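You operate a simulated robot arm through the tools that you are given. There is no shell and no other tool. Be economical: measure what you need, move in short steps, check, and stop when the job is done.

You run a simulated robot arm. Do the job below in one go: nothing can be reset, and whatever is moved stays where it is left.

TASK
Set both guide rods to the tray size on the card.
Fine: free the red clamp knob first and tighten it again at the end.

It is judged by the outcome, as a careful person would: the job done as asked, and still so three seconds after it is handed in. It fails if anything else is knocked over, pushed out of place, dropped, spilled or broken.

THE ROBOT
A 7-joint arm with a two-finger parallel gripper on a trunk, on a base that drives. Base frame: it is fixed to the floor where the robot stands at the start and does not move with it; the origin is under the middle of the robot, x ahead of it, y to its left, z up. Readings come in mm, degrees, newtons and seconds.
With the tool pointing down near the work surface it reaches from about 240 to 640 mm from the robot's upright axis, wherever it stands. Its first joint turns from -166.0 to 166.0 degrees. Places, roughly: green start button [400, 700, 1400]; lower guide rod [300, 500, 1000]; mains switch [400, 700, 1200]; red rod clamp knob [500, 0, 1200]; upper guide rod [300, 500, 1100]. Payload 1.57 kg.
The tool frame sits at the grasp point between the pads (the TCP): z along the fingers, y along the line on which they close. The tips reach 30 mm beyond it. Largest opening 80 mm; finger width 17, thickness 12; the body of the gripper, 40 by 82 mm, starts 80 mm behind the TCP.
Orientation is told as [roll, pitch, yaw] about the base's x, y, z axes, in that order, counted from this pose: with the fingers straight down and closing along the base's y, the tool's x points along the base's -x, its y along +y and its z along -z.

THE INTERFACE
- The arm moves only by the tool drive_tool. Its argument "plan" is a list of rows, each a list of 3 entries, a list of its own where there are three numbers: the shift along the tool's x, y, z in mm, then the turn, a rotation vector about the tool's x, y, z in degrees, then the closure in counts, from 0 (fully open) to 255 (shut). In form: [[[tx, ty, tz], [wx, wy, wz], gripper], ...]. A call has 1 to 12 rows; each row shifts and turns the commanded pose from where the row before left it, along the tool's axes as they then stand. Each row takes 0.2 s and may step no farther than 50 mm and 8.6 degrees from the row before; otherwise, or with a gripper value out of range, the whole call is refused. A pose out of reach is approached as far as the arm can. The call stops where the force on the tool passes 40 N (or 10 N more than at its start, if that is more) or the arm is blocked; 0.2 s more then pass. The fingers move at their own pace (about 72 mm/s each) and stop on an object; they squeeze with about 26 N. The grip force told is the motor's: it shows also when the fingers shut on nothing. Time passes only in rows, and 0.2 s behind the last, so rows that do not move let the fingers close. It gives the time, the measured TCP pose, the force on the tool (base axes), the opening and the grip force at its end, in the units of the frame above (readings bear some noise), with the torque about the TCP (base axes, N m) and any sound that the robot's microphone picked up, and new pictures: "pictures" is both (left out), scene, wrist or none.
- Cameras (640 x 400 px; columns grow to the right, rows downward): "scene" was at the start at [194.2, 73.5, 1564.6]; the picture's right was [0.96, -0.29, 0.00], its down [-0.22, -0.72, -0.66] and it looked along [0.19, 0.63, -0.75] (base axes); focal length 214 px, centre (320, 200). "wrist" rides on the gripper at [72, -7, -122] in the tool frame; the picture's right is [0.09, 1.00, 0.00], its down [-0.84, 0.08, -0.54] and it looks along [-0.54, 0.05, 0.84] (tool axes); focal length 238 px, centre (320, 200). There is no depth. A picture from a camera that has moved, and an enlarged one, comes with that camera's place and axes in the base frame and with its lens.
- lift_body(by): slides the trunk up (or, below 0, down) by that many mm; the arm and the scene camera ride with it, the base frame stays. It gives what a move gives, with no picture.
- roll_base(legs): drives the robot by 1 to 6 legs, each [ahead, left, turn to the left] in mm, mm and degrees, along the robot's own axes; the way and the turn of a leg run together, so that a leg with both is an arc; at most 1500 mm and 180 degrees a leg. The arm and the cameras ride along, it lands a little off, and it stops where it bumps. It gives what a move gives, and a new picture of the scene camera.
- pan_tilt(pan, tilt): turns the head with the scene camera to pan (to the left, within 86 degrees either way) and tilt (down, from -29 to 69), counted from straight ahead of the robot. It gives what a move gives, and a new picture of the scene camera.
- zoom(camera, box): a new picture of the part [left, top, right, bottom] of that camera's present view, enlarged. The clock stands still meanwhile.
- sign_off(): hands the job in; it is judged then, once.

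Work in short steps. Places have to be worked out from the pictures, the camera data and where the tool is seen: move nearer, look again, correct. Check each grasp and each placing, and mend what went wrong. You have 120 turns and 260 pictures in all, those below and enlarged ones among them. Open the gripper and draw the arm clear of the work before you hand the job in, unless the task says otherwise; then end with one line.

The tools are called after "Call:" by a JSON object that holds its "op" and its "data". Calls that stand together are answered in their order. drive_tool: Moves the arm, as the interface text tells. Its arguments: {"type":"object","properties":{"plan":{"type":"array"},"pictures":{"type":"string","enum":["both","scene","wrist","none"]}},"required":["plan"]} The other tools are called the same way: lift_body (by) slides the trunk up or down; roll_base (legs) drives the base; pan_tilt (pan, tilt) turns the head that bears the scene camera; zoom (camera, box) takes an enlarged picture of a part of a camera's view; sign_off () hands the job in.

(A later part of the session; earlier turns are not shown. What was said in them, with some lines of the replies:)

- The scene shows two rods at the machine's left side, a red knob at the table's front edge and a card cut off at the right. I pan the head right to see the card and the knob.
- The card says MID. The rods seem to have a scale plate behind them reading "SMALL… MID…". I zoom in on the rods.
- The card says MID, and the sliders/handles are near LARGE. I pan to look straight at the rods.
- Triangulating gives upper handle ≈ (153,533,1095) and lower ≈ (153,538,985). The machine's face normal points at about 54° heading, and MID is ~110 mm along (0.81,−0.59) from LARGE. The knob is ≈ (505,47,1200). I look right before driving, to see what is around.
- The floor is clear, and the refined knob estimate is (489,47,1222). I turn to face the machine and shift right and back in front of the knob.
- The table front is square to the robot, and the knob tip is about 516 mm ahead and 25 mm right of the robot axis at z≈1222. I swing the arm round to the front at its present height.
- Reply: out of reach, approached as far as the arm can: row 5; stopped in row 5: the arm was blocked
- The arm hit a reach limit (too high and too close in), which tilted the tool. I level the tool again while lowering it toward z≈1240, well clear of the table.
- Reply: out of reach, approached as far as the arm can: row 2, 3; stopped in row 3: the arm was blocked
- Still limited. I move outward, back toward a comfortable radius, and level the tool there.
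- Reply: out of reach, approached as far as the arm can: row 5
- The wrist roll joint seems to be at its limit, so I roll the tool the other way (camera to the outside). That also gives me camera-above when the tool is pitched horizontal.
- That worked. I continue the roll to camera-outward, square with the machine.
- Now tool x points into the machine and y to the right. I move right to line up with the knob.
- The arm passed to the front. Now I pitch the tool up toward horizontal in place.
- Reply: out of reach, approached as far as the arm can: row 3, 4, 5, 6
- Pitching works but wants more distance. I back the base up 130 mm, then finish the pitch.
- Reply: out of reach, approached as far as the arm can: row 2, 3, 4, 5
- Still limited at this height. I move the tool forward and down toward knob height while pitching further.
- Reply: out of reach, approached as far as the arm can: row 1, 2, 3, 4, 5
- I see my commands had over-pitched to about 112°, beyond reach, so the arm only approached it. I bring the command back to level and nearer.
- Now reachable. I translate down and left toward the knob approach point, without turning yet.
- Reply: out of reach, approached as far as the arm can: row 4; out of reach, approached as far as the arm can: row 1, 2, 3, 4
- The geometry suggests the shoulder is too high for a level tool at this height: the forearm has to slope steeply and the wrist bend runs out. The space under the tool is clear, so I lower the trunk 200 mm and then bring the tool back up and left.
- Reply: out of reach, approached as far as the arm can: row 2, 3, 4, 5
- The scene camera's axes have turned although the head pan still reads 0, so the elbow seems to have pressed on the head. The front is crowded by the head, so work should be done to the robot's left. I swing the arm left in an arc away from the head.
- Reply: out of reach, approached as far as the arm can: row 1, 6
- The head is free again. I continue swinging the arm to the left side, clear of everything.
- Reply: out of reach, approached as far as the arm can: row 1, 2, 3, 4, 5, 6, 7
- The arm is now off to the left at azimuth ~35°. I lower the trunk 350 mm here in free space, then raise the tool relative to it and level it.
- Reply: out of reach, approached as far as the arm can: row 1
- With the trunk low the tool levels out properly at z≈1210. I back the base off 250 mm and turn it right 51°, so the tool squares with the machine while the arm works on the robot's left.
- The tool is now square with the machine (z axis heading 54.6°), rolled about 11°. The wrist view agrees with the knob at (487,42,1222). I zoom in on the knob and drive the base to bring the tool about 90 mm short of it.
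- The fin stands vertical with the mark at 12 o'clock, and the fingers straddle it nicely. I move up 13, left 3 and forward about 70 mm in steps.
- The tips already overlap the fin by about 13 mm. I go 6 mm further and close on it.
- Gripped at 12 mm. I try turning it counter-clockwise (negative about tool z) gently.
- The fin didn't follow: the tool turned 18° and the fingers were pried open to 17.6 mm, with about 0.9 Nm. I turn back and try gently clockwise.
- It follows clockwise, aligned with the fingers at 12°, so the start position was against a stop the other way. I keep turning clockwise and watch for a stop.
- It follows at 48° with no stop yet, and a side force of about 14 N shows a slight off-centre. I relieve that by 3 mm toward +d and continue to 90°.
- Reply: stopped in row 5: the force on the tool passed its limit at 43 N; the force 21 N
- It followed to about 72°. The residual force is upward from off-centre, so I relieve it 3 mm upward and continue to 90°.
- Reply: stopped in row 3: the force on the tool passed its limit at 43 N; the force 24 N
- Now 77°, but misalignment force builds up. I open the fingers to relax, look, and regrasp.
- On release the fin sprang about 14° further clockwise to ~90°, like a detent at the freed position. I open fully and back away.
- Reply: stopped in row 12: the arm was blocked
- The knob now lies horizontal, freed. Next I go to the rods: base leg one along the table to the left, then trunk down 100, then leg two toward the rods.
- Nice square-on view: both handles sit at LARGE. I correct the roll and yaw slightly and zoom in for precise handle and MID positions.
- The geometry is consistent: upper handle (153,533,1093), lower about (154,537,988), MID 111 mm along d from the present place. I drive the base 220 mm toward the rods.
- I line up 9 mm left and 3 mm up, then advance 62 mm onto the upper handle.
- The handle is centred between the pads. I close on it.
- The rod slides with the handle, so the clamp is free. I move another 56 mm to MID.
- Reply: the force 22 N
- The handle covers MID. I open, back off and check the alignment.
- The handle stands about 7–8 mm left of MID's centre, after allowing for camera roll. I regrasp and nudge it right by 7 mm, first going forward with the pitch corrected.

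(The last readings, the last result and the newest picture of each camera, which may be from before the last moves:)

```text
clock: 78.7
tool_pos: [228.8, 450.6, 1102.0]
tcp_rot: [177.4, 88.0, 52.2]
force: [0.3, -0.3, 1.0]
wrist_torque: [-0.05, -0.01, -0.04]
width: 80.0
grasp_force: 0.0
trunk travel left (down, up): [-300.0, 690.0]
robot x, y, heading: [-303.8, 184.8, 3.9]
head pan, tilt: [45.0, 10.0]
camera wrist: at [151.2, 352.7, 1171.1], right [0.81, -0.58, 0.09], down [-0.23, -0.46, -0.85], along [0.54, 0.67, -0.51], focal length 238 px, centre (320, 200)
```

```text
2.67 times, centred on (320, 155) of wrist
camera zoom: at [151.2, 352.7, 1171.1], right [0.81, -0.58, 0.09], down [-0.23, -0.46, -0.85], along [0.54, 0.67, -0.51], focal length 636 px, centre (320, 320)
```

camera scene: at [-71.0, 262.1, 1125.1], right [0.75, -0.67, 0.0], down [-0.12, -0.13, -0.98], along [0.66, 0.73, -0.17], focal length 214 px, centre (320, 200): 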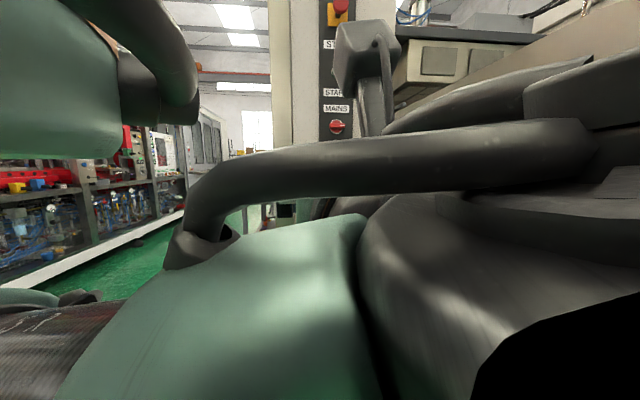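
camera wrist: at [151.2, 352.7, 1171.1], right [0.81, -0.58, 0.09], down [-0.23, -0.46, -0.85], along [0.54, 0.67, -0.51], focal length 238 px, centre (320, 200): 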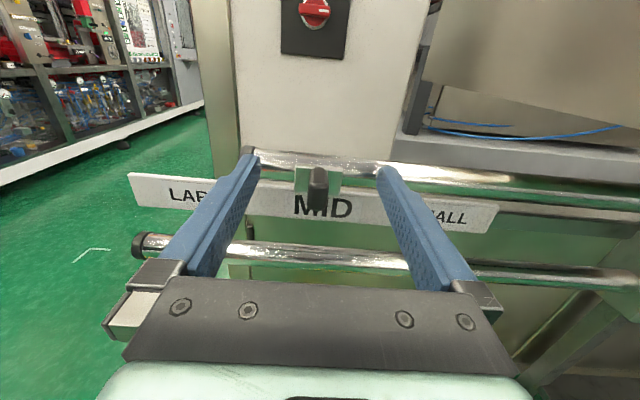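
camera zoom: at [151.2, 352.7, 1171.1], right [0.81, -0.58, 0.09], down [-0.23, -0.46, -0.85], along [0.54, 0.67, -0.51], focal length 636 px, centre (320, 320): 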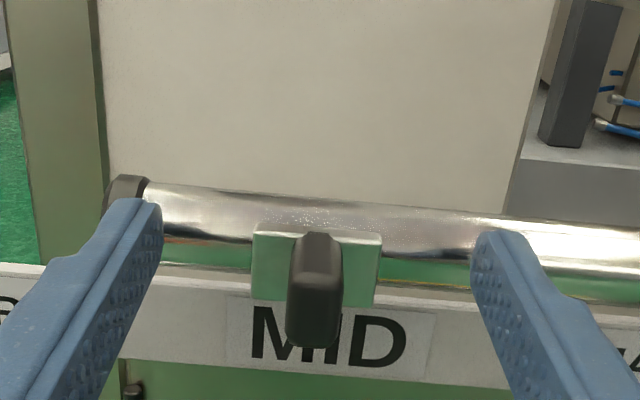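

The offset is confirmed at about 8 mm. I lower the tool 9 mm, level it, close, and shift the handle right 8 mm.

Call:
{"op": "drive_tool", "data": {"plan": [[[-9, 0, 4], [0, -2.2, 0], 0], [[0, 0, 0], [0, 0, 0], 255], [[0, 0, 0], [0, 0, 0], 255], [[0, 0, 0], [0, 0, 0], 255], [[0, 0, 0], [0, 0, 0], 255]], "pictures": "none"}}

Call:
{"op": "drive_tool", "data": {"plan": [[[0, 4, 0], [0, 0, 0], 255], [[0, 4, 0], [0, 0, 0], 255], [[0, 0, 0], [0, 0, 0], 255], [[0, 0, 0], [0, 0, 0], 255]], "pictures": "none"}}

Call:
{"op": "drive_tool", "data": {"plan": [[[0, 0, 0], [0, 0, 0], 120], [[0, 0, 0], [0, 0, 0], 0], [[0, 0, -30], [0, 0, 0], 0], [[0, 0, -30], [0, 0, 0], 0], [[0, 0, 0], [0, 0, 0], 0]], "pictures": "wrist"}}

Call:
{"op": "zoom", "data": {"camera": "wrist", "box": [200, 80, 440, 230]}}

```text
clock: 79.9
tool_pos: [231.7, 454.8, 1093.3]
tcp_rot: [13.0, 89.7, -112.5]
force: [-1.1, 1.0, -0.2]
wrist_torque: [-0.19, 0.23, -0.67]
width: 13.9
grasp_force: 29.8
trunk travel left (down, up): [-300.0, 690.0]
robot x, y, heading: [-302.5, 182.1, 3.4]
head pan, tilt: [45.0, 10.0]
```

```text
clock: 80.9
tool_pos: [237.0, 449.4, 1093.3]
tcp_rot: [1.4, 89.6, -124.0]
force: [0.7, -2.6, -5.3]
wrist_torque: [0.27, -0.19, -0.75]
width: 14.1
grasp_force: 30.5
trunk travel left (down, up): [-300.0, 690.0]
robot x, y, heading: [-304.2, 183.2, 3.7]
head pan, tilt: [45.0, 10.0]
```

```text
clock: 82.1
tool_pos: [203.8, 400.8, 1095.8]
tcp_rot: [13.2, 89.6, -112.2]
force: [-0.1, -1.0, -0.2]
wrist_torque: [-0.01, 0.01, 0.04]
width: 80.1
grasp_force: 0.2
trunk travel left (down, up): [-300.0, 690.0]
robot x, y, heading: [-306.6, 187.3, 3.6]
head pan, tilt: [45.0, 10.0]
camera wrist: at [127.4, 305.9, 1169.3], right [0.81, -0.58, 0.09], down [-0.25, -0.49, -0.83], along [0.53, 0.65, -0.55], focal length 238 px, centre (320, 200)
```

wrist: 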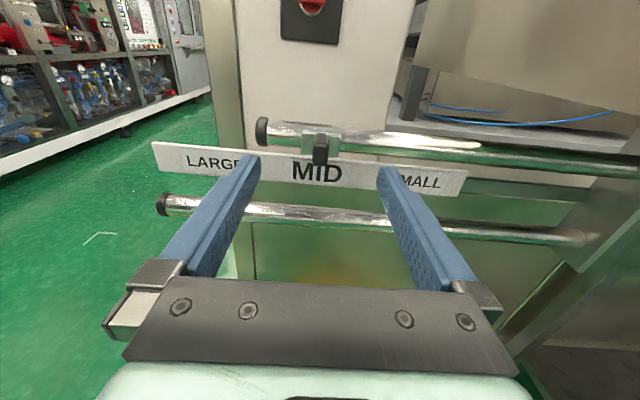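

```text
2.67 times, centred on (320, 155) of wrist
camera zoom: at [127.4, 305.9, 1169.3], right [0.81, -0.58, 0.09], down [-0.25, -0.49, -0.83], along [0.53, 0.65, -0.55], focal length 636 px, centre (320, 320)
```

zoom: 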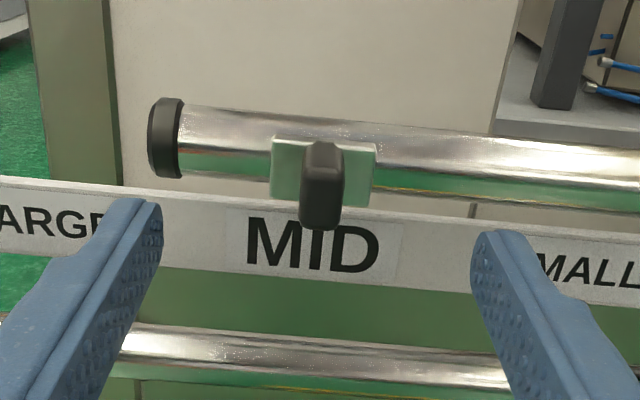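

The upper handle is now aligned with MID. For the lower rod I lower the trunk 106 mm and move left 120 mm.

Call:
{"op": "lift_body", "data": {"by": -106}}

Call:
{"op": "drive_tool", "data": {"plan": [[[0, -40, 0], [0, 0, 0], 0], [[0, -40, 0], [0, 0, 0], 0], [[0, -40, 0], [0, 0, 0], 0], [[0, 0, 0], [0, 0, 0], 0]], "pictures": "wrist"}}

Call:
{"op": "zoom", "data": {"camera": "wrist", "box": [200, 80, 440, 230]}}

```text
clock: 83.5
tool_pos: [202.6, 400.8, 990.2]
tcp_rot: [13.9, 89.6, -111.5]
force: [-0.9, -1.1, 0.2]
wrist_torque: [0.0, -0.01, 0.01]
width: 80.1
grasp_force: 0.0
trunk travel left (down, up): [-194.0, 796.0]
robot x, y, heading: [-300.0, 182.7, 3.7]
head pan, tilt: [45.0, 10.0]
```

```text
clock: 84.5
tool_pos: [105.0, 470.8, 990.3]
tcp_rot: [10.7, 89.7, -114.7]
force: [-0.1, 0.2, -0.4]
wrist_torque: [0.0, -0.02, 0.01]
width: 79.9
grasp_force: 0.1
trunk travel left (down, up): [-194.0, 796.0]
robot x, y, heading: [-301.4, 182.0, 3.5]
head pan, tilt: [45.0, 10.0]
camera wrist: at [29.0, 375.8, 1063.4], right [0.81, -0.58, 0.09], down [-0.25, -0.49, -0.83], along [0.53, 0.65, -0.54], focal length 238 px, centre (320, 200)
```

wrist: 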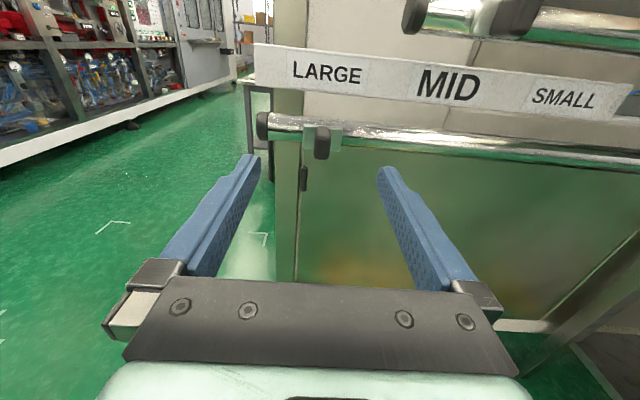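

```text
2.67 times, centred on (320, 155) of wrist
camera zoom: at [29.0, 375.8, 1063.4], right [0.81, -0.58, 0.09], down [-0.25, -0.49, -0.83], along [0.53, 0.65, -0.54], focal length 636 px, centre (320, 320)
```

zoom: 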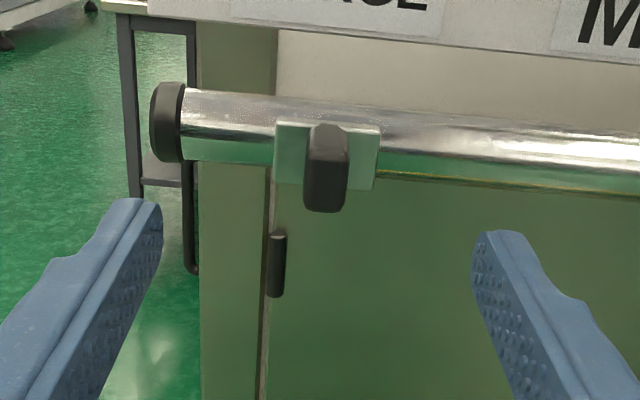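

The lower handle is at about (154,535,990). I shift right 3 mm, advance 61 mm and close.

Call:
{"op": "drive_tool", "data": {"plan": [[[1, 3, 0], [0, 0, 0], 0], [[0, 0, 35], [0, 0, 0], 0], [[0, 0, 26], [0, 0, 0], 0], [[0, 0, 0], [0, 0, 0], 0]], "pictures": "wrist"}}

Call:
{"op": "zoom", "data": {"camera": "wrist", "box": [200, 80, 440, 230]}}

```text
clock: 85.5
tool_pos: [145.7, 518.6, 988.6]
tcp_rot: [8.2, 89.6, -117.2]
force: [-1.0, -0.2, 0.7]
wrist_torque: [-0.03, 0.0, 0.0]
width: 79.7
grasp_force: 0.0
trunk travel left (down, up): [-194.0, 796.0]
robot x, y, heading: [-302.3, 184.9, 3.7]
head pan, tilt: [45.0, 10.0]
camera wrist: at [68.6, 423.5, 1063.4], right [0.81, -0.58, 0.09], down [-0.25, -0.49, -0.83], along [0.53, 0.65, -0.54], focal length 238 px, centre (320, 200)
```

wrist: 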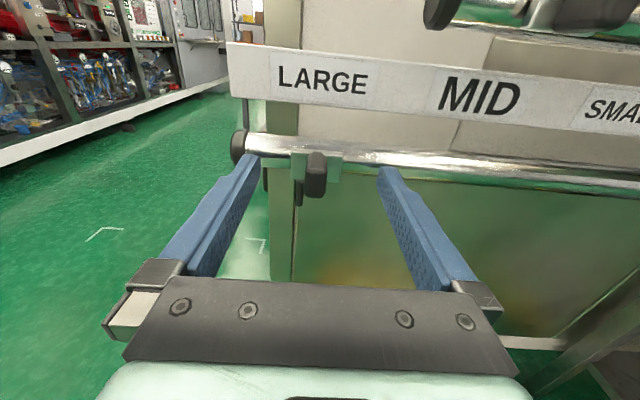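

```text
2.67 times, centred on (320, 155) of wrist
camera zoom: at [68.6, 423.5, 1063.4], right [0.81, -0.58, 0.09], down [-0.25, -0.49, -0.83], along [0.53, 0.65, -0.54], focal length 636 px, centre (320, 320)
```

zoom: 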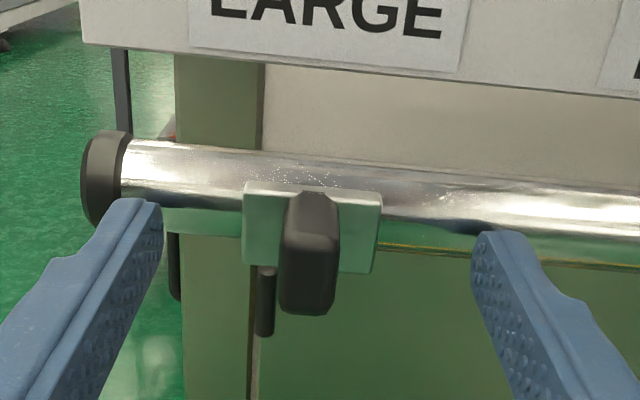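

Two to three millimetres left, then close and check the grip.

Call:
{"op": "drive_tool", "data": {"plan": [[[1, -2.5, 1], [0, 0, 0], 0], [[0, 0, 0], [0, 0, 0], 255], [[0, 0, 0], [0, 0, 0], 255], [[0, 0, 0], [0, 0, 0], 255], [[0, 0, 0], [0, 0, 0], 255]], "pictures": "none"}}

Call:
{"op": "drive_tool", "data": {"plan": [[[0, 10, 0], [0, 0, 0], 255], [[0, 15, 0], [0, 0, 0], 255], [[0, 15, 0], [0, 0, 0], 255], [[0, 15, 0], [0, 0, 0], 255], [[0, 15, 0], [0, 0, 0], 255], [[0, 15, 0], [0, 0, 0], 255], [[0, 15, 0], [0, 0, 0], 255], [[0, 10, 0], [0, 0, 0], 255], [[0, 0, 0], [0, 0, 0], 255]], "pictures": "wrist"}}

```text
clock: 86.7
tool_pos: [142.6, 519.7, 990.7]
tcp_rot: [15.3, 89.6, -110.0]
force: [-0.1, 1.6, 0.6]
wrist_torque: [-0.03, 0.12, -0.74]
width: 13.8
grasp_force: 29.9
trunk travel left (down, up): [-194.0, 796.0]
robot x, y, heading: [-304.1, 182.5, 3.8]
head pan, tilt: [45.0, 10.0]
```

```text
clock: 88.7
tool_pos: [231.2, 455.6, 991.3]
tcp_rot: [17.8, 89.7, -107.7]
force: [-2.3, -3.1, 1.2]
wrist_torque: [0.16, -0.08, -0.76]
width: 13.8
grasp_force: 30.7
trunk travel left (down, up): [-194.0, 796.0]
robot x, y, heading: [-304.2, 180.2, 3.6]
head pan, tilt: [45.0, 10.0]
camera wrist: at [155.3, 360.8, 1064.5], right [0.81, -0.58, 0.09], down [-0.25, -0.49, -0.83], along [0.53, 0.65, -0.54], focal length 238 px, centre (320, 200)
```

wrist: 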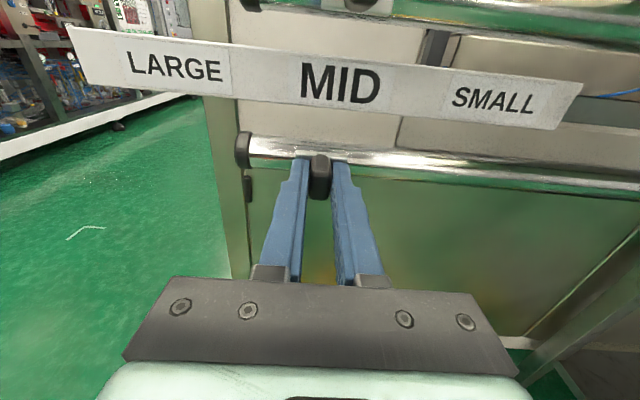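

Moved 109 mm so far. 8 mm more matches the upper handle, then I release, back off and check.

Call:
{"op": "drive_tool", "data": {"plan": [[[0, 4.5, 0], [0, 0, 0], 255], [[0, 4, 0], [0, 0, 0], 255], [[0, 0, 0], [0, 0, 0], 255], [[0, 0, 0], [0, 0, 0], 255]], "pictures": "none"}}

Call:
{"op": "drive_tool", "data": {"plan": [[[0, 0, 0], [0, 0, 0], 120], [[0, 0, 0], [0, 0, 0], 0], [[0, 0, -30], [0, 0, 0], 0], [[0, 0, -45], [0, 0, 0], 0], [[0, 0, -45], [0, 0, 0], 0], [[0, 0, 0], [0, 0, 0], 0]], "pictures": "none"}}

Call:
{"op": "lift_body", "data": {"by": 80}}

Call:
{"op": "drive_tool", "data": {"plan": [[[0, 0, 0], [0, 0, 0], 0]], "pictures": "wrist"}}

Call:
{"op": "zoom", "data": {"camera": "wrist", "box": [200, 60, 440, 210]}}

```text
clock: 89.7
tool_pos: [238.7, 450.1, 991.3]
tcp_rot: [0.7, 89.6, -124.7]
force: [-2.1, -9.6, -3.4]
wrist_torque: [0.37, -0.29, -0.84]
width: 14.0
grasp_force: 30.4
trunk travel left (down, up): [-194.0, 796.0]
robot x, y, heading: [-304.3, 180.9, 3.6]
head pan, tilt: [45.0, 10.0]
```

```text
clock: 91.1
tool_pos: [170.4, 360.3, 982.5]
tcp_rot: [11.8, 87.8, -113.4]
force: [-0.5, 0.0, 1.3]
wrist_torque: [-0.01, 0.0, 0.0]
width: 79.9
grasp_force: 0.0
trunk travel left (down, up): [-194.0, 796.0]
robot x, y, heading: [-302.2, 182.7, 3.6]
head pan, tilt: [45.0, 10.0]
```

```text
clock: 92.2
tool_pos: [169.4, 360.7, 1064.9]
tcp_rot: [17.1, 88.0, -108.1]
force: [0.2, -0.2, -0.1]
wrist_torque: [-0.02, 0.0, 0.03]
width: 79.8
grasp_force: 0.1
trunk travel left (down, up): [-274.0, 716.0]
robot x, y, heading: [-304.6, 185.5, 3.5]
head pan, tilt: [45.0, 10.0]
```

```text
clock: 92.7
tool_pos: [170.9, 362.3, 1064.5]
tcp_rot: [15.8, 87.9, -109.5]
force: [0.2, -0.6, -0.1]
wrist_torque: [0.0, 0.02, 0.0]
width: 79.8
grasp_force: 0.1
trunk travel left (down, up): [-274.0, 716.0]
robot x, y, heading: [-302.5, 185.0, 3.8]
head pan, tilt: [45.0, 10.0]
camera wrist: at [94.8, 268.6, 1141.5], right [0.81, -0.57, 0.1], down [-0.26, -0.52, -0.82], along [0.52, 0.64, -0.57], focal length 238 px, centre (320, 200)
```

wrist: 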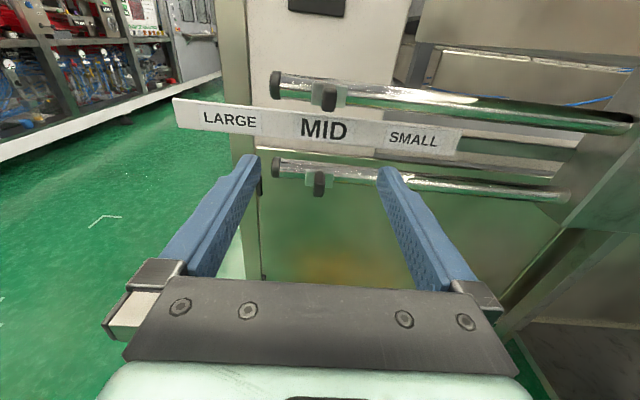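

```text
2.67 times, centred on (320, 135) of wrist
camera zoom: at [94.8, 268.6, 1141.5], right [0.81, -0.57, 0.1], down [-0.26, -0.52, -0.82], along [0.52, 0.64, -0.57], focal length 636 px, centre (320, 373)
```

zoom: 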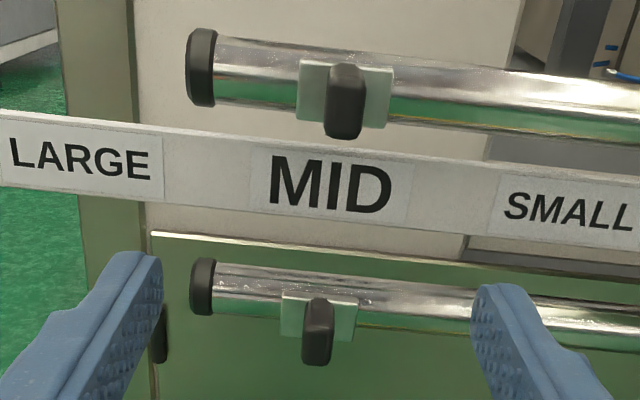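

Both handles line up with MID within about 2 mm. Now back to the knob: base back along −n, then right along the table, trunk up 126.

Call:
{"op": "roll_base", "data": {"legs": [[-133, -165, 0], [419, -338, 0]]}}

Call:
{"op": "lift_body", "data": {"by": 126}}

Call:
{"op": "drive_tool", "data": {"plan": [[[0, -45, 0], [0, 0, 0], 0], [[10, -50, 0], [0, 0, 0], 0], [[0, 0, 0], [0, 0, 0], 0]], "pictures": "wrist"}}

```text
clock: 97.0
tool_pos: [488.2, -133.1, 1064.2]
tcp_rot: [15.1, 88.0, -110.5]
force: [0.3, 0.1, -0.2]
wrist_torque: [-0.01, -0.02, -0.02]
width: 80.1
grasp_force: 0.1
trunk travel left (down, up): [-274.0, 716.0]
robot x, y, heading: [12.1, -305.0, 3.5]
head pan, tilt: [45.0, 10.0]
camera scene: at [246.1, -229.0, 1099.1], right [0.75, -0.67, 0.0], down [-0.12, -0.13, -0.98], along [0.66, 0.74, -0.17], focal length 214 px, centre (320, 200)
```

scene: 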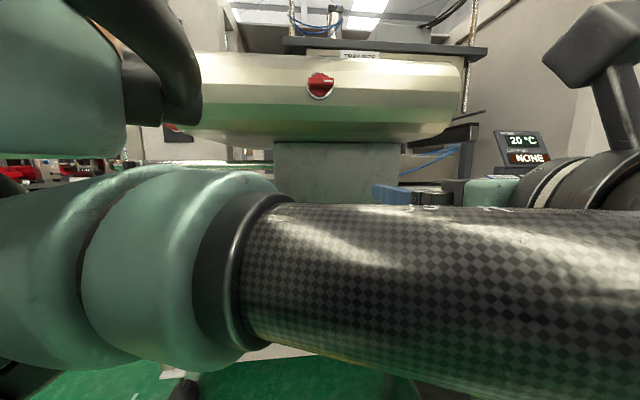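

```text
clock: 98.6
tool_pos: [488.0, -130.7, 1189.0]
tcp_rot: [15.0, 87.7, -110.6]
force: [-0.2, 0.0, 0.5]
wrist_torque: [0.0, 0.02, 0.01]
width: 79.8
grasp_force: 0.0
trunk travel left (down, up): [-400.0, 590.0]
robot x, y, heading: [15.7, -305.9, 3.4]
head pan, tilt: [45.0, 10.0]
```

```text
refused: row 2 steps farther than a row can; nothing moved
```

I redo the shift left 100 mm and up 32, levelling the pitch, with legal step sizes.

Call:
{"op": "drive_tool", "data": {"plan": [[[10, -34, 10], [0, 2, 0], 0], [[11, -33, 10], [0, 0, 0], 0], [[11, -33, 10], [0, 0, 0], 0], [[0, 0, 0], [0, 0, 0], 0]], "pictures": "none"}}

Call:
{"op": "drive_tool", "data": {"plan": [[[0, 0, 0], [0, 0, 8.2], 0], [[0, 0, 0], [0, 0, 8.2], 0], [[0, 0, 0], [0, 0, 8.2], 0], [[0, 0, 0], [0, 0, 8.2], 0], [[0, 0, 0], [0, 0, 8.2], 0], [[0, 0, 0], [0, 0, 8.2], 0], [[0, 0, 0], [0, 0, 8.2], 0], [[0, 0, 0], [0, 0, 8.2], 0], [[0, 0, 0], [0, 0, 8.2], 0], [[0, 0, 0], [0, 0, 8.2], 0], [[0, 0, 0], [0, 0, 8], 0], [[0, 0, 0], [0, 0, 0], 0]], "pictures": "wrist"}}

Call:
{"op": "zoom", "data": {"camera": "wrist", "box": [220, 60, 420, 185]}}

```text
clock: 99.6
tool_pos: [429.2, -53.8, 1212.2]
tcp_rot: [-70.0, 89.0, 163.6]
force: [0.1, 0.5, 0.2]
wrist_torque: [-0.01, -0.01, 0.0]
width: 80.2
grasp_force: 0.0
trunk travel left (down, up): [-400.0, 590.0]
robot x, y, heading: [11.2, -309.5, 3.6]
head pan, tilt: [45.0, 10.0]
```

```text
clock: 102.4
tool_pos: [441.2, -48.9, 1167.0]
tcp_rot: [-82.6, 2.3, 140.9]
force: [-0.6, 0.1, 0.0]
wrist_torque: [0.0, 0.01, -0.01]
width: 80.2
grasp_force: 0.2
trunk travel left (down, up): [-400.0, 590.0]
robot x, y, heading: [13.8, -308.2, 3.4]
head pan, tilt: [45.0, 10.0]
stopped in row 12: the arm was blocked; the commanded pose is now the measured one
camera wrist: at [421.6, -187.1, 1193.3], right [0.02, -0.18, -0.98], down [-0.99, 0.1, -0.04], along [0.11, 0.98, -0.18], focal length 238 px, centre (320, 200)
```

wrist: 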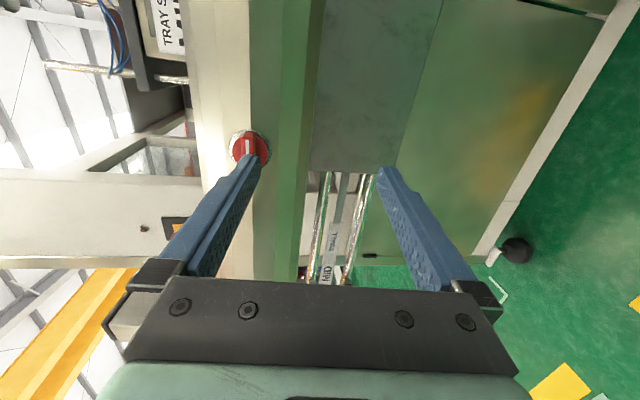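

```text
3.20 times, centred on (320, 122) of wrist
camera zoom: at [421.6, -187.1, 1193.3], right [0.02, -0.18, -0.98], down [-0.99, 0.1, -0.04], along [0.11, 0.98, -0.18], focal length 763 px, centre (320, 448)
```

zoom: 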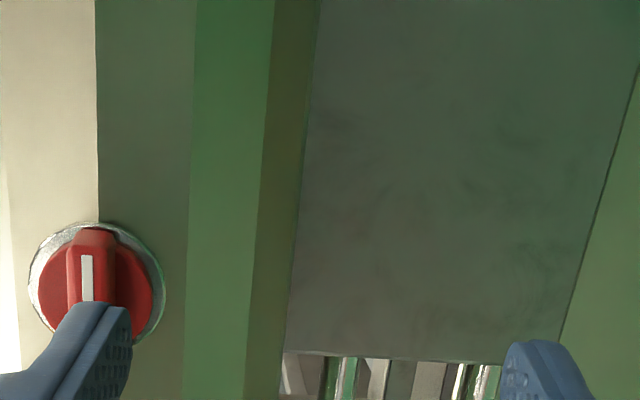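

While rolling, the tool sagged to z=1167 and pitched 7° down (tight near in). I move forward and up while correcting pitch and yaw.

Call:
{"op": "drive_tool", "data": {"plan": [[[-4, -15, 15], [3.7, -2, 0], 0], [[-4, -15, 15], [3.7, -2, 0], 0], [[-4, -15, 15], [0, 0, 0], 0], [[0, -10, 5], [0, 0, 0], 0], [[0, 0, 0], [0, 0, 0], 0]], "pictures": "wrist"}}

Call:
{"op": "zoom", "data": {"camera": "wrist", "box": [200, 80, 440, 230]}}

```text
clock: 103.8
tool_pos: [465.0, -11.9, 1190.9]
tcp_rot: [-88.2, -0.8, 142.6]
force: [0.7, -0.7, 0.4]
wrist_torque: [0.03, -0.03, 0.0]
width: 79.9
grasp_force: 0.1
trunk travel left (down, up): [-400.0, 590.0]
robot x, y, heading: [13.3, -310.6, 3.0]
head pan, tilt: [45.0, 10.0]
stopped in row 5: the arm was blocked; the commanded pose is now the measured one
camera wrist: at [448.1, -151.7, 1200.7], right [0.04, -0.07, -1.0], down [-1.0, 0.08, -0.05], along [0.08, 0.99, -0.07], focal length 238 px, centre (320, 200)
```

wrist: 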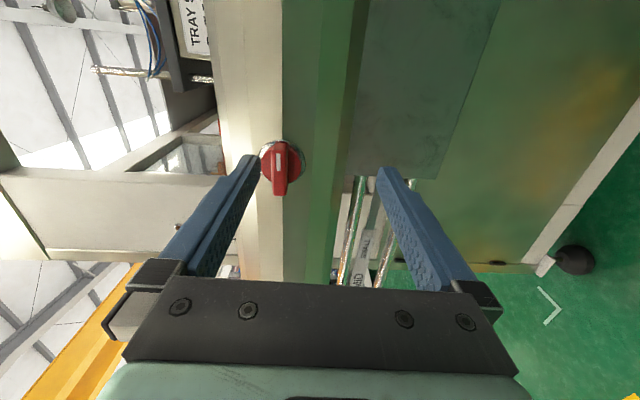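

```text
2.67 times, centred on (320, 155) of wrist
camera zoom: at [448.1, -151.7, 1200.7], right [0.04, -0.07, -1.0], down [-1.0, 0.08, -0.05], along [0.08, 0.99, -0.07], focal length 636 px, centre (320, 320)
```

zoom: 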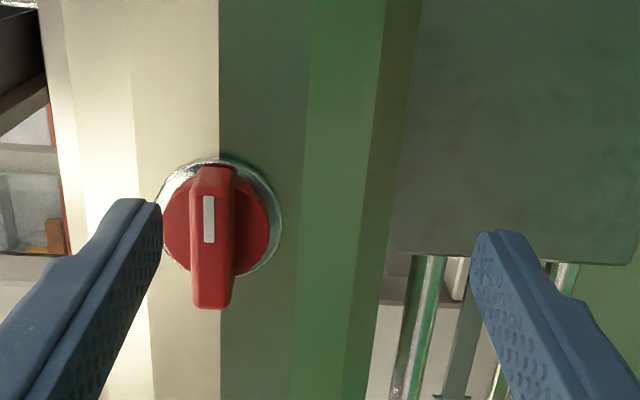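

Close, but the arm is blocked from going up further, so I use the trunk (+29 mm) instead.

Call:
{"op": "lift_body", "data": {"by": 29}}

Call:
{"op": "drive_tool", "data": {"plan": [[[-5, 0, 10], [1.5, -2, 0], 0], [[-5, 0, 10], [0, 0, 0], 0], [[0, 0, 0], [0, 0, 0], 0]], "pictures": "wrist"}}

Call:
{"op": "zoom", "data": {"camera": "wrist", "box": [200, 80, 440, 230]}}

```text
clock: 104.5
tool_pos: [465.3, -11.5, 1219.5]
tcp_rot: [-88.3, -0.8, 142.7]
force: [0.8, -1.1, -0.3]
wrist_torque: [-0.02, -0.02, -0.02]
width: 80.3
grasp_force: 0.1
trunk travel left (down, up): [-429.0, 561.0]
robot x, y, heading: [10.7, -304.5, 3.5]
head pan, tilt: [45.0, 10.0]
```

```text
clock: 105.3
tool_pos: [468.2, 10.7, 1220.1]
tcp_rot: [-89.7, -0.6, 144.6]
force: [-0.6, 0.2, -0.1]
wrist_torque: [-0.03, 0.0, 0.04]
width: 80.0
grasp_force: 0.0
trunk travel left (down, up): [-429.0, 561.0]
robot x, y, heading: [12.7, -307.8, 3.4]
head pan, tilt: [45.0, 10.0]
camera wrist: at [457.1, -130.4, 1227.1], right [0.06, -0.05, -1.0], down [-1.0, 0.04, -0.06], along [0.05, 1.0, -0.05], focal length 238 px, centre (320, 200)
```

wrist: 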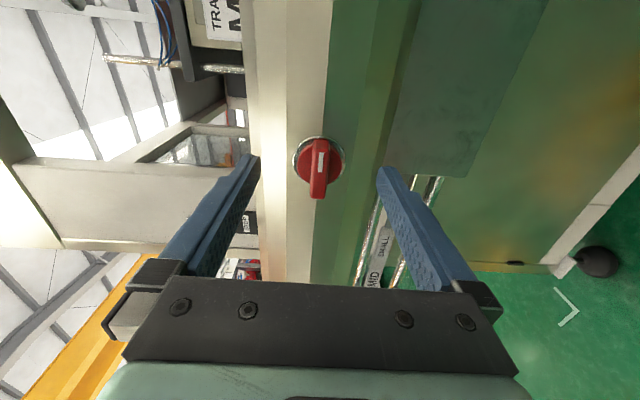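

```text
2.67 times, centred on (320, 155) of wrist
camera zoom: at [457.1, -130.4, 1227.1], right [0.06, -0.05, -1.0], down [-1.0, 0.04, -0.06], along [0.05, 1.0, -0.05], focal length 636 px, centre (320, 320)
```

zoom: 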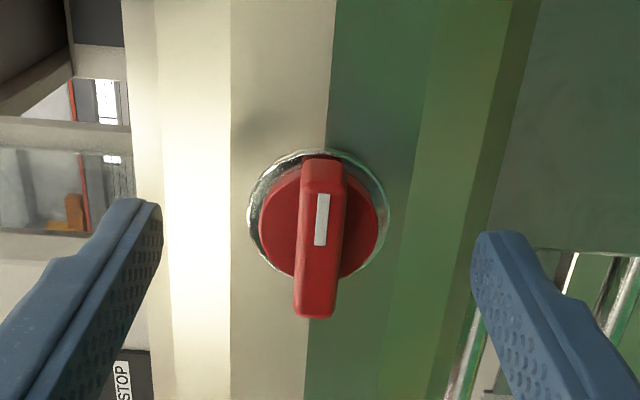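

Well aligned. I advance 13 mm and close on the fin.

Call:
{"op": "drive_tool", "data": {"plan": [[[-1, 0, 13], [0, 0, 0], 0], [[0, 0, 0], [0, 0, 0], 255], [[0, 0, 0], [0, 0, 0], 255], [[0, 0, 0], [0, 0, 0], 255], [[0, 0, 0], [0, 0, 0], 255]], "pictures": "none"}}

Call:
{"op": "drive_tool", "data": {"plan": [[[0, 0, 0], [0, 0, -6], 255], [[0, 0, 0], [0, 0, -6], 255], [[0, 0, 0], [0, 0, -6], 255], [[0, 0, 0], [0, 0, -6], 255], [[0, 0, 0], [0, 0, -6], 255]], "pictures": "wrist"}}

```text
clock: 106.5
tool_pos: [476.6, 22.2, 1221.0]
tcp_rot: [-89.8, -0.6, 144.7]
force: [1.6, 0.7, -0.3]
wrist_torque: [0.07, -0.54, -0.08]
width: 12.0
grasp_force: 29.5
trunk travel left (down, up): [-429.0, 561.0]
robot x, y, heading: [14.3, -309.9, 3.0]
head pan, tilt: [45.0, 10.0]
```

```text
clock: 107.7
tool_pos: [475.3, 21.9, 1222.3]
tcp_rot: [-89.8, 29.4, 144.5]
force: [4.4, -0.4, 10.0]
wrist_torque: [-0.35, 0.26, 0.32]
width: 12.0
grasp_force: 29.9
trunk travel left (down, up): [-429.0, 561.0]
robot x, y, heading: [8.1, -305.3, 3.1]
head pan, tilt: [45.0, 10.0]
camera wrist: at [453.0, -111.7, 1263.4], right [0.46, -0.33, -0.82], down [-0.88, -0.04, -0.48], along [0.12, 0.94, -0.31], focal length 238 px, centre (320, 200)
```

wrist: 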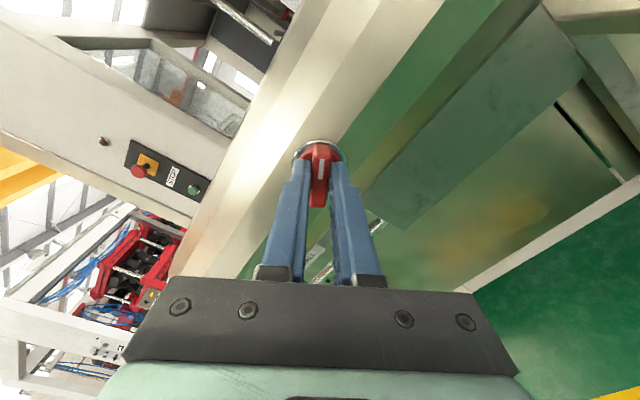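

The knob follows with low forces. I continue counter-clockwise.

Call:
{"op": "drive_tool", "data": {"plan": [[[0.8, -1.3, 0], [0, 0, -6], 255], [[0, 0, 0], [0, 0, -6], 255], [[0, 0, 0], [0, 0, -6], 255], [[0, 0, 0], [0, 0, -6], 255], [[0, 0, 0], [0, 0, -6], 255]], "pictures": "none"}}

Call:
{"op": "drive_tool", "data": {"plan": [[[0, 0, 0], [0, 0, -6], 255], [[0, 0, 0], [0, 0, -6], 255], [[0, 0, 0], [0, 0, -6], 255], [[0, 0, 0], [0, 0, -6], 255], [[0, 0, 0], [0, 0, -6], 255]], "pictures": "wrist"}}

Call:
{"op": "zoom", "data": {"camera": "wrist", "box": [200, 80, 440, 230]}}

```text
clock: 108.9
tool_pos: [475.3, 22.9, 1222.0]
tcp_rot: [-89.8, 59.5, 144.9]
force: [2.1, 6.7, 14.6]
wrist_torque: [-0.31, 0.28, -0.15]
width: 12.0
grasp_force: 29.2
trunk travel left (down, up): [-429.0, 561.0]
robot x, y, heading: [10.9, -307.9, 3.3]
head pan, tilt: [45.0, 10.0]
```

```text
clock: 110.1
tool_pos: [472.6, 23.9, 1221.9]
tcp_rot: [-80.6, 89.5, 154.2]
force: [2.4, 13.8, 18.0]
wrist_torque: [0.12, -0.11, -0.35]
width: 12.2
grasp_force: 29.0
trunk travel left (down, up): [-429.0, 561.0]
robot x, y, heading: [11.5, -310.2, 3.2]
head pan, tilt: [45.0, 10.0]
camera wrist: at [398.1, -72.9, 1295.3], right [0.81, -0.57, 0.08], down [-0.26, -0.48, -0.84], along [0.52, 0.66, -0.54], focal length 238 px, centre (320, 200)
```

wrist: 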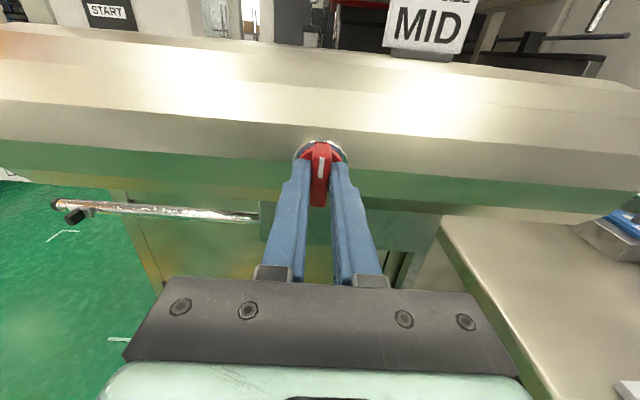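

```text
2.67 times, centred on (320, 155) of wrist
camera zoom: at [398.1, -72.9, 1295.3], right [0.81, -0.57, 0.08], down [-0.26, -0.48, -0.84], along [0.52, 0.66, -0.54], focal length 636 px, centre (320, 320)
```

zoom: 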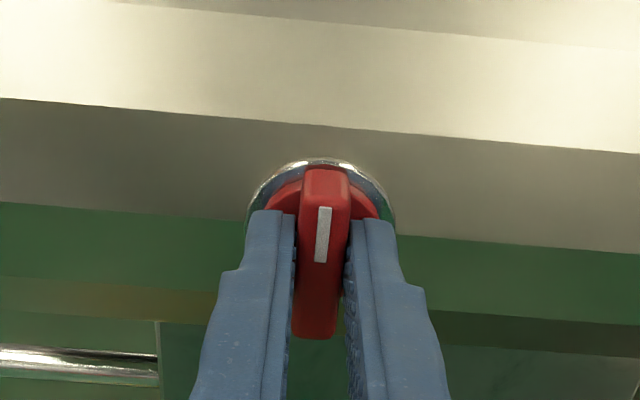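

The fin is upright again. I give it a small firm extra twist to seat it against the stop, come back, release and back off to check.

Call:
{"op": "drive_tool", "data": {"plan": [[[1.5, 0, -0.5], [0, 0, -5], 255], [[0, 0, 0], [0, 0, -4], 255], [[0, 0, 0], [0, 0, 0], 255], [[0, 0, 0], [0, 0, 5], 255], [[0, 0, 0], [0, 0, 4], 255]], "pictures": "none"}}

Call:
{"op": "drive_tool", "data": {"plan": [[[0, 0, 0], [0, 0, 0], 150], [[0, 0, 0], [0, 0, 0], 0], [[0, 0, 0], [0, 0, 0], 0], [[0, 0, -30], [0, 0, 0], 0], [[0, 0, -40], [0, 0, 0], 0], [[0, 0, -25], [0, 0, 0], 0], [[0, 0, 0], [0, 0, 0], 0]], "pictures": "wrist"}}

Call:
{"op": "zoom", "data": {"camera": "wrist", "box": [220, 40, 420, 165]}}

Call:
{"op": "zoom", "data": {"camera": "wrist", "box": [0, 80, 240, 230]}}

```text
clock: 111.3
tool_pos: [472.3, 22.1, 1221.0]
tcp_rot: [-49.3, 89.1, -174.6]
force: [-13.3, 6.5, -8.2]
wrist_torque: [0.18, -0.15, -0.19]
width: 12.1
grasp_force: 29.2
trunk travel left (down, up): [-429.0, 561.0]
robot x, y, heading: [12.2, -309.0, 3.4]
head pan, tilt: [45.0, 10.0]
```

```text
clock: 112.9
tool_pos: [420.1, -55.3, 1222.2]
tcp_rot: [-68.1, 89.2, 166.6]
force: [0.1, 0.4, 0.9]
wrist_torque: [-0.01, -0.01, 0.02]
width: 79.9
grasp_force: 0.0
trunk travel left (down, up): [-429.0, 561.0]
robot x, y, heading: [13.5, -307.2, 3.4]
head pan, tilt: [45.0, 10.0]
camera wrist: at [344.7, -151.6, 1295.9], right [0.81, -0.58, 0.08], down [-0.26, -0.48, -0.83], along [0.52, 0.66, -0.54], focal length 238 px, centre (320, 200)
```

wrist: 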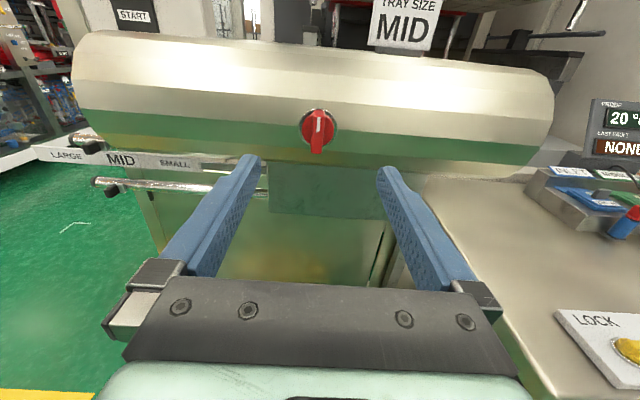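

```text
3.20 times, centred on (320, 102) of wrist
camera zoom: at [344.7, -151.6, 1295.9], right [0.81, -0.58, 0.08], down [-0.26, -0.48, -0.83], along [0.52, 0.66, -0.54], focal length 763 px, centre (320, 512)
```

zoom: 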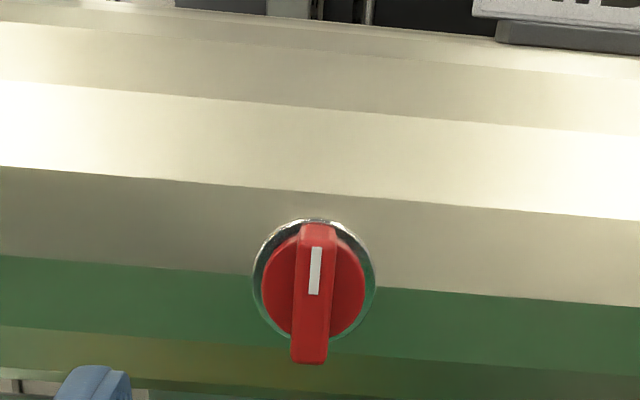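

```text
2.67 times, centred on (120, 155) of wrist
camera zoom: at [344.7, -151.6, 1295.9], right [0.81, -0.58, 0.08], down [-0.26, -0.48, -0.83], along [0.52, 0.66, -0.54], focal length 636 px, centre (853, 320)
```

zoom: 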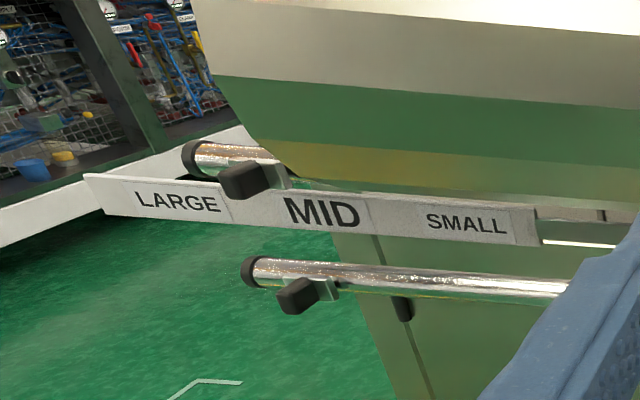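

The knob is upright and tight as at the start, and the rods still stand at MID. I back the robot clear and hand in.

Call:
{"op": "roll_base", "data": {"legs": [[-95, -117, 0]]}}

Call:
{"op": "sign_off", "data": {}}

```text
clock: 114.3
tool_pos: [332.6, -181.8, 1222.9]
tcp_rot: [-73.9, 89.1, 160.4]
force: [-0.4, 0.5, -0.2]
wrist_torque: [0.02, 0.02, -0.01]
width: 80.3
grasp_force: 0.0
trunk travel left (down, up): [-429.0, 561.0]
robot x, y, heading: [-73.6, -428.1, 3.3]
head pan, tilt: [45.0, 10.0]
camera scene: at [158.4, -354.0, 1254.2], right [0.74, -0.67, 0.0], down [-0.12, -0.13, -0.98], along [0.66, 0.73, -0.17], focal length 214 px, centre (320, 200)
```

scene: 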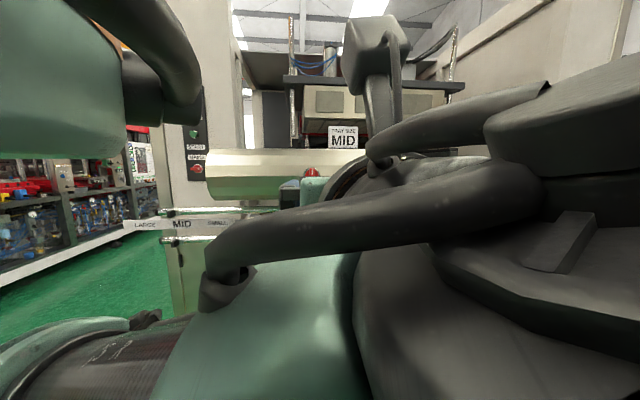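

```text
The job is handed in.
```

Both guide rods are set to MID, the size on the card, each within about 2 mm by the wrist camera; the red clamp knob was freed first and is tightened again, upright as at the start.
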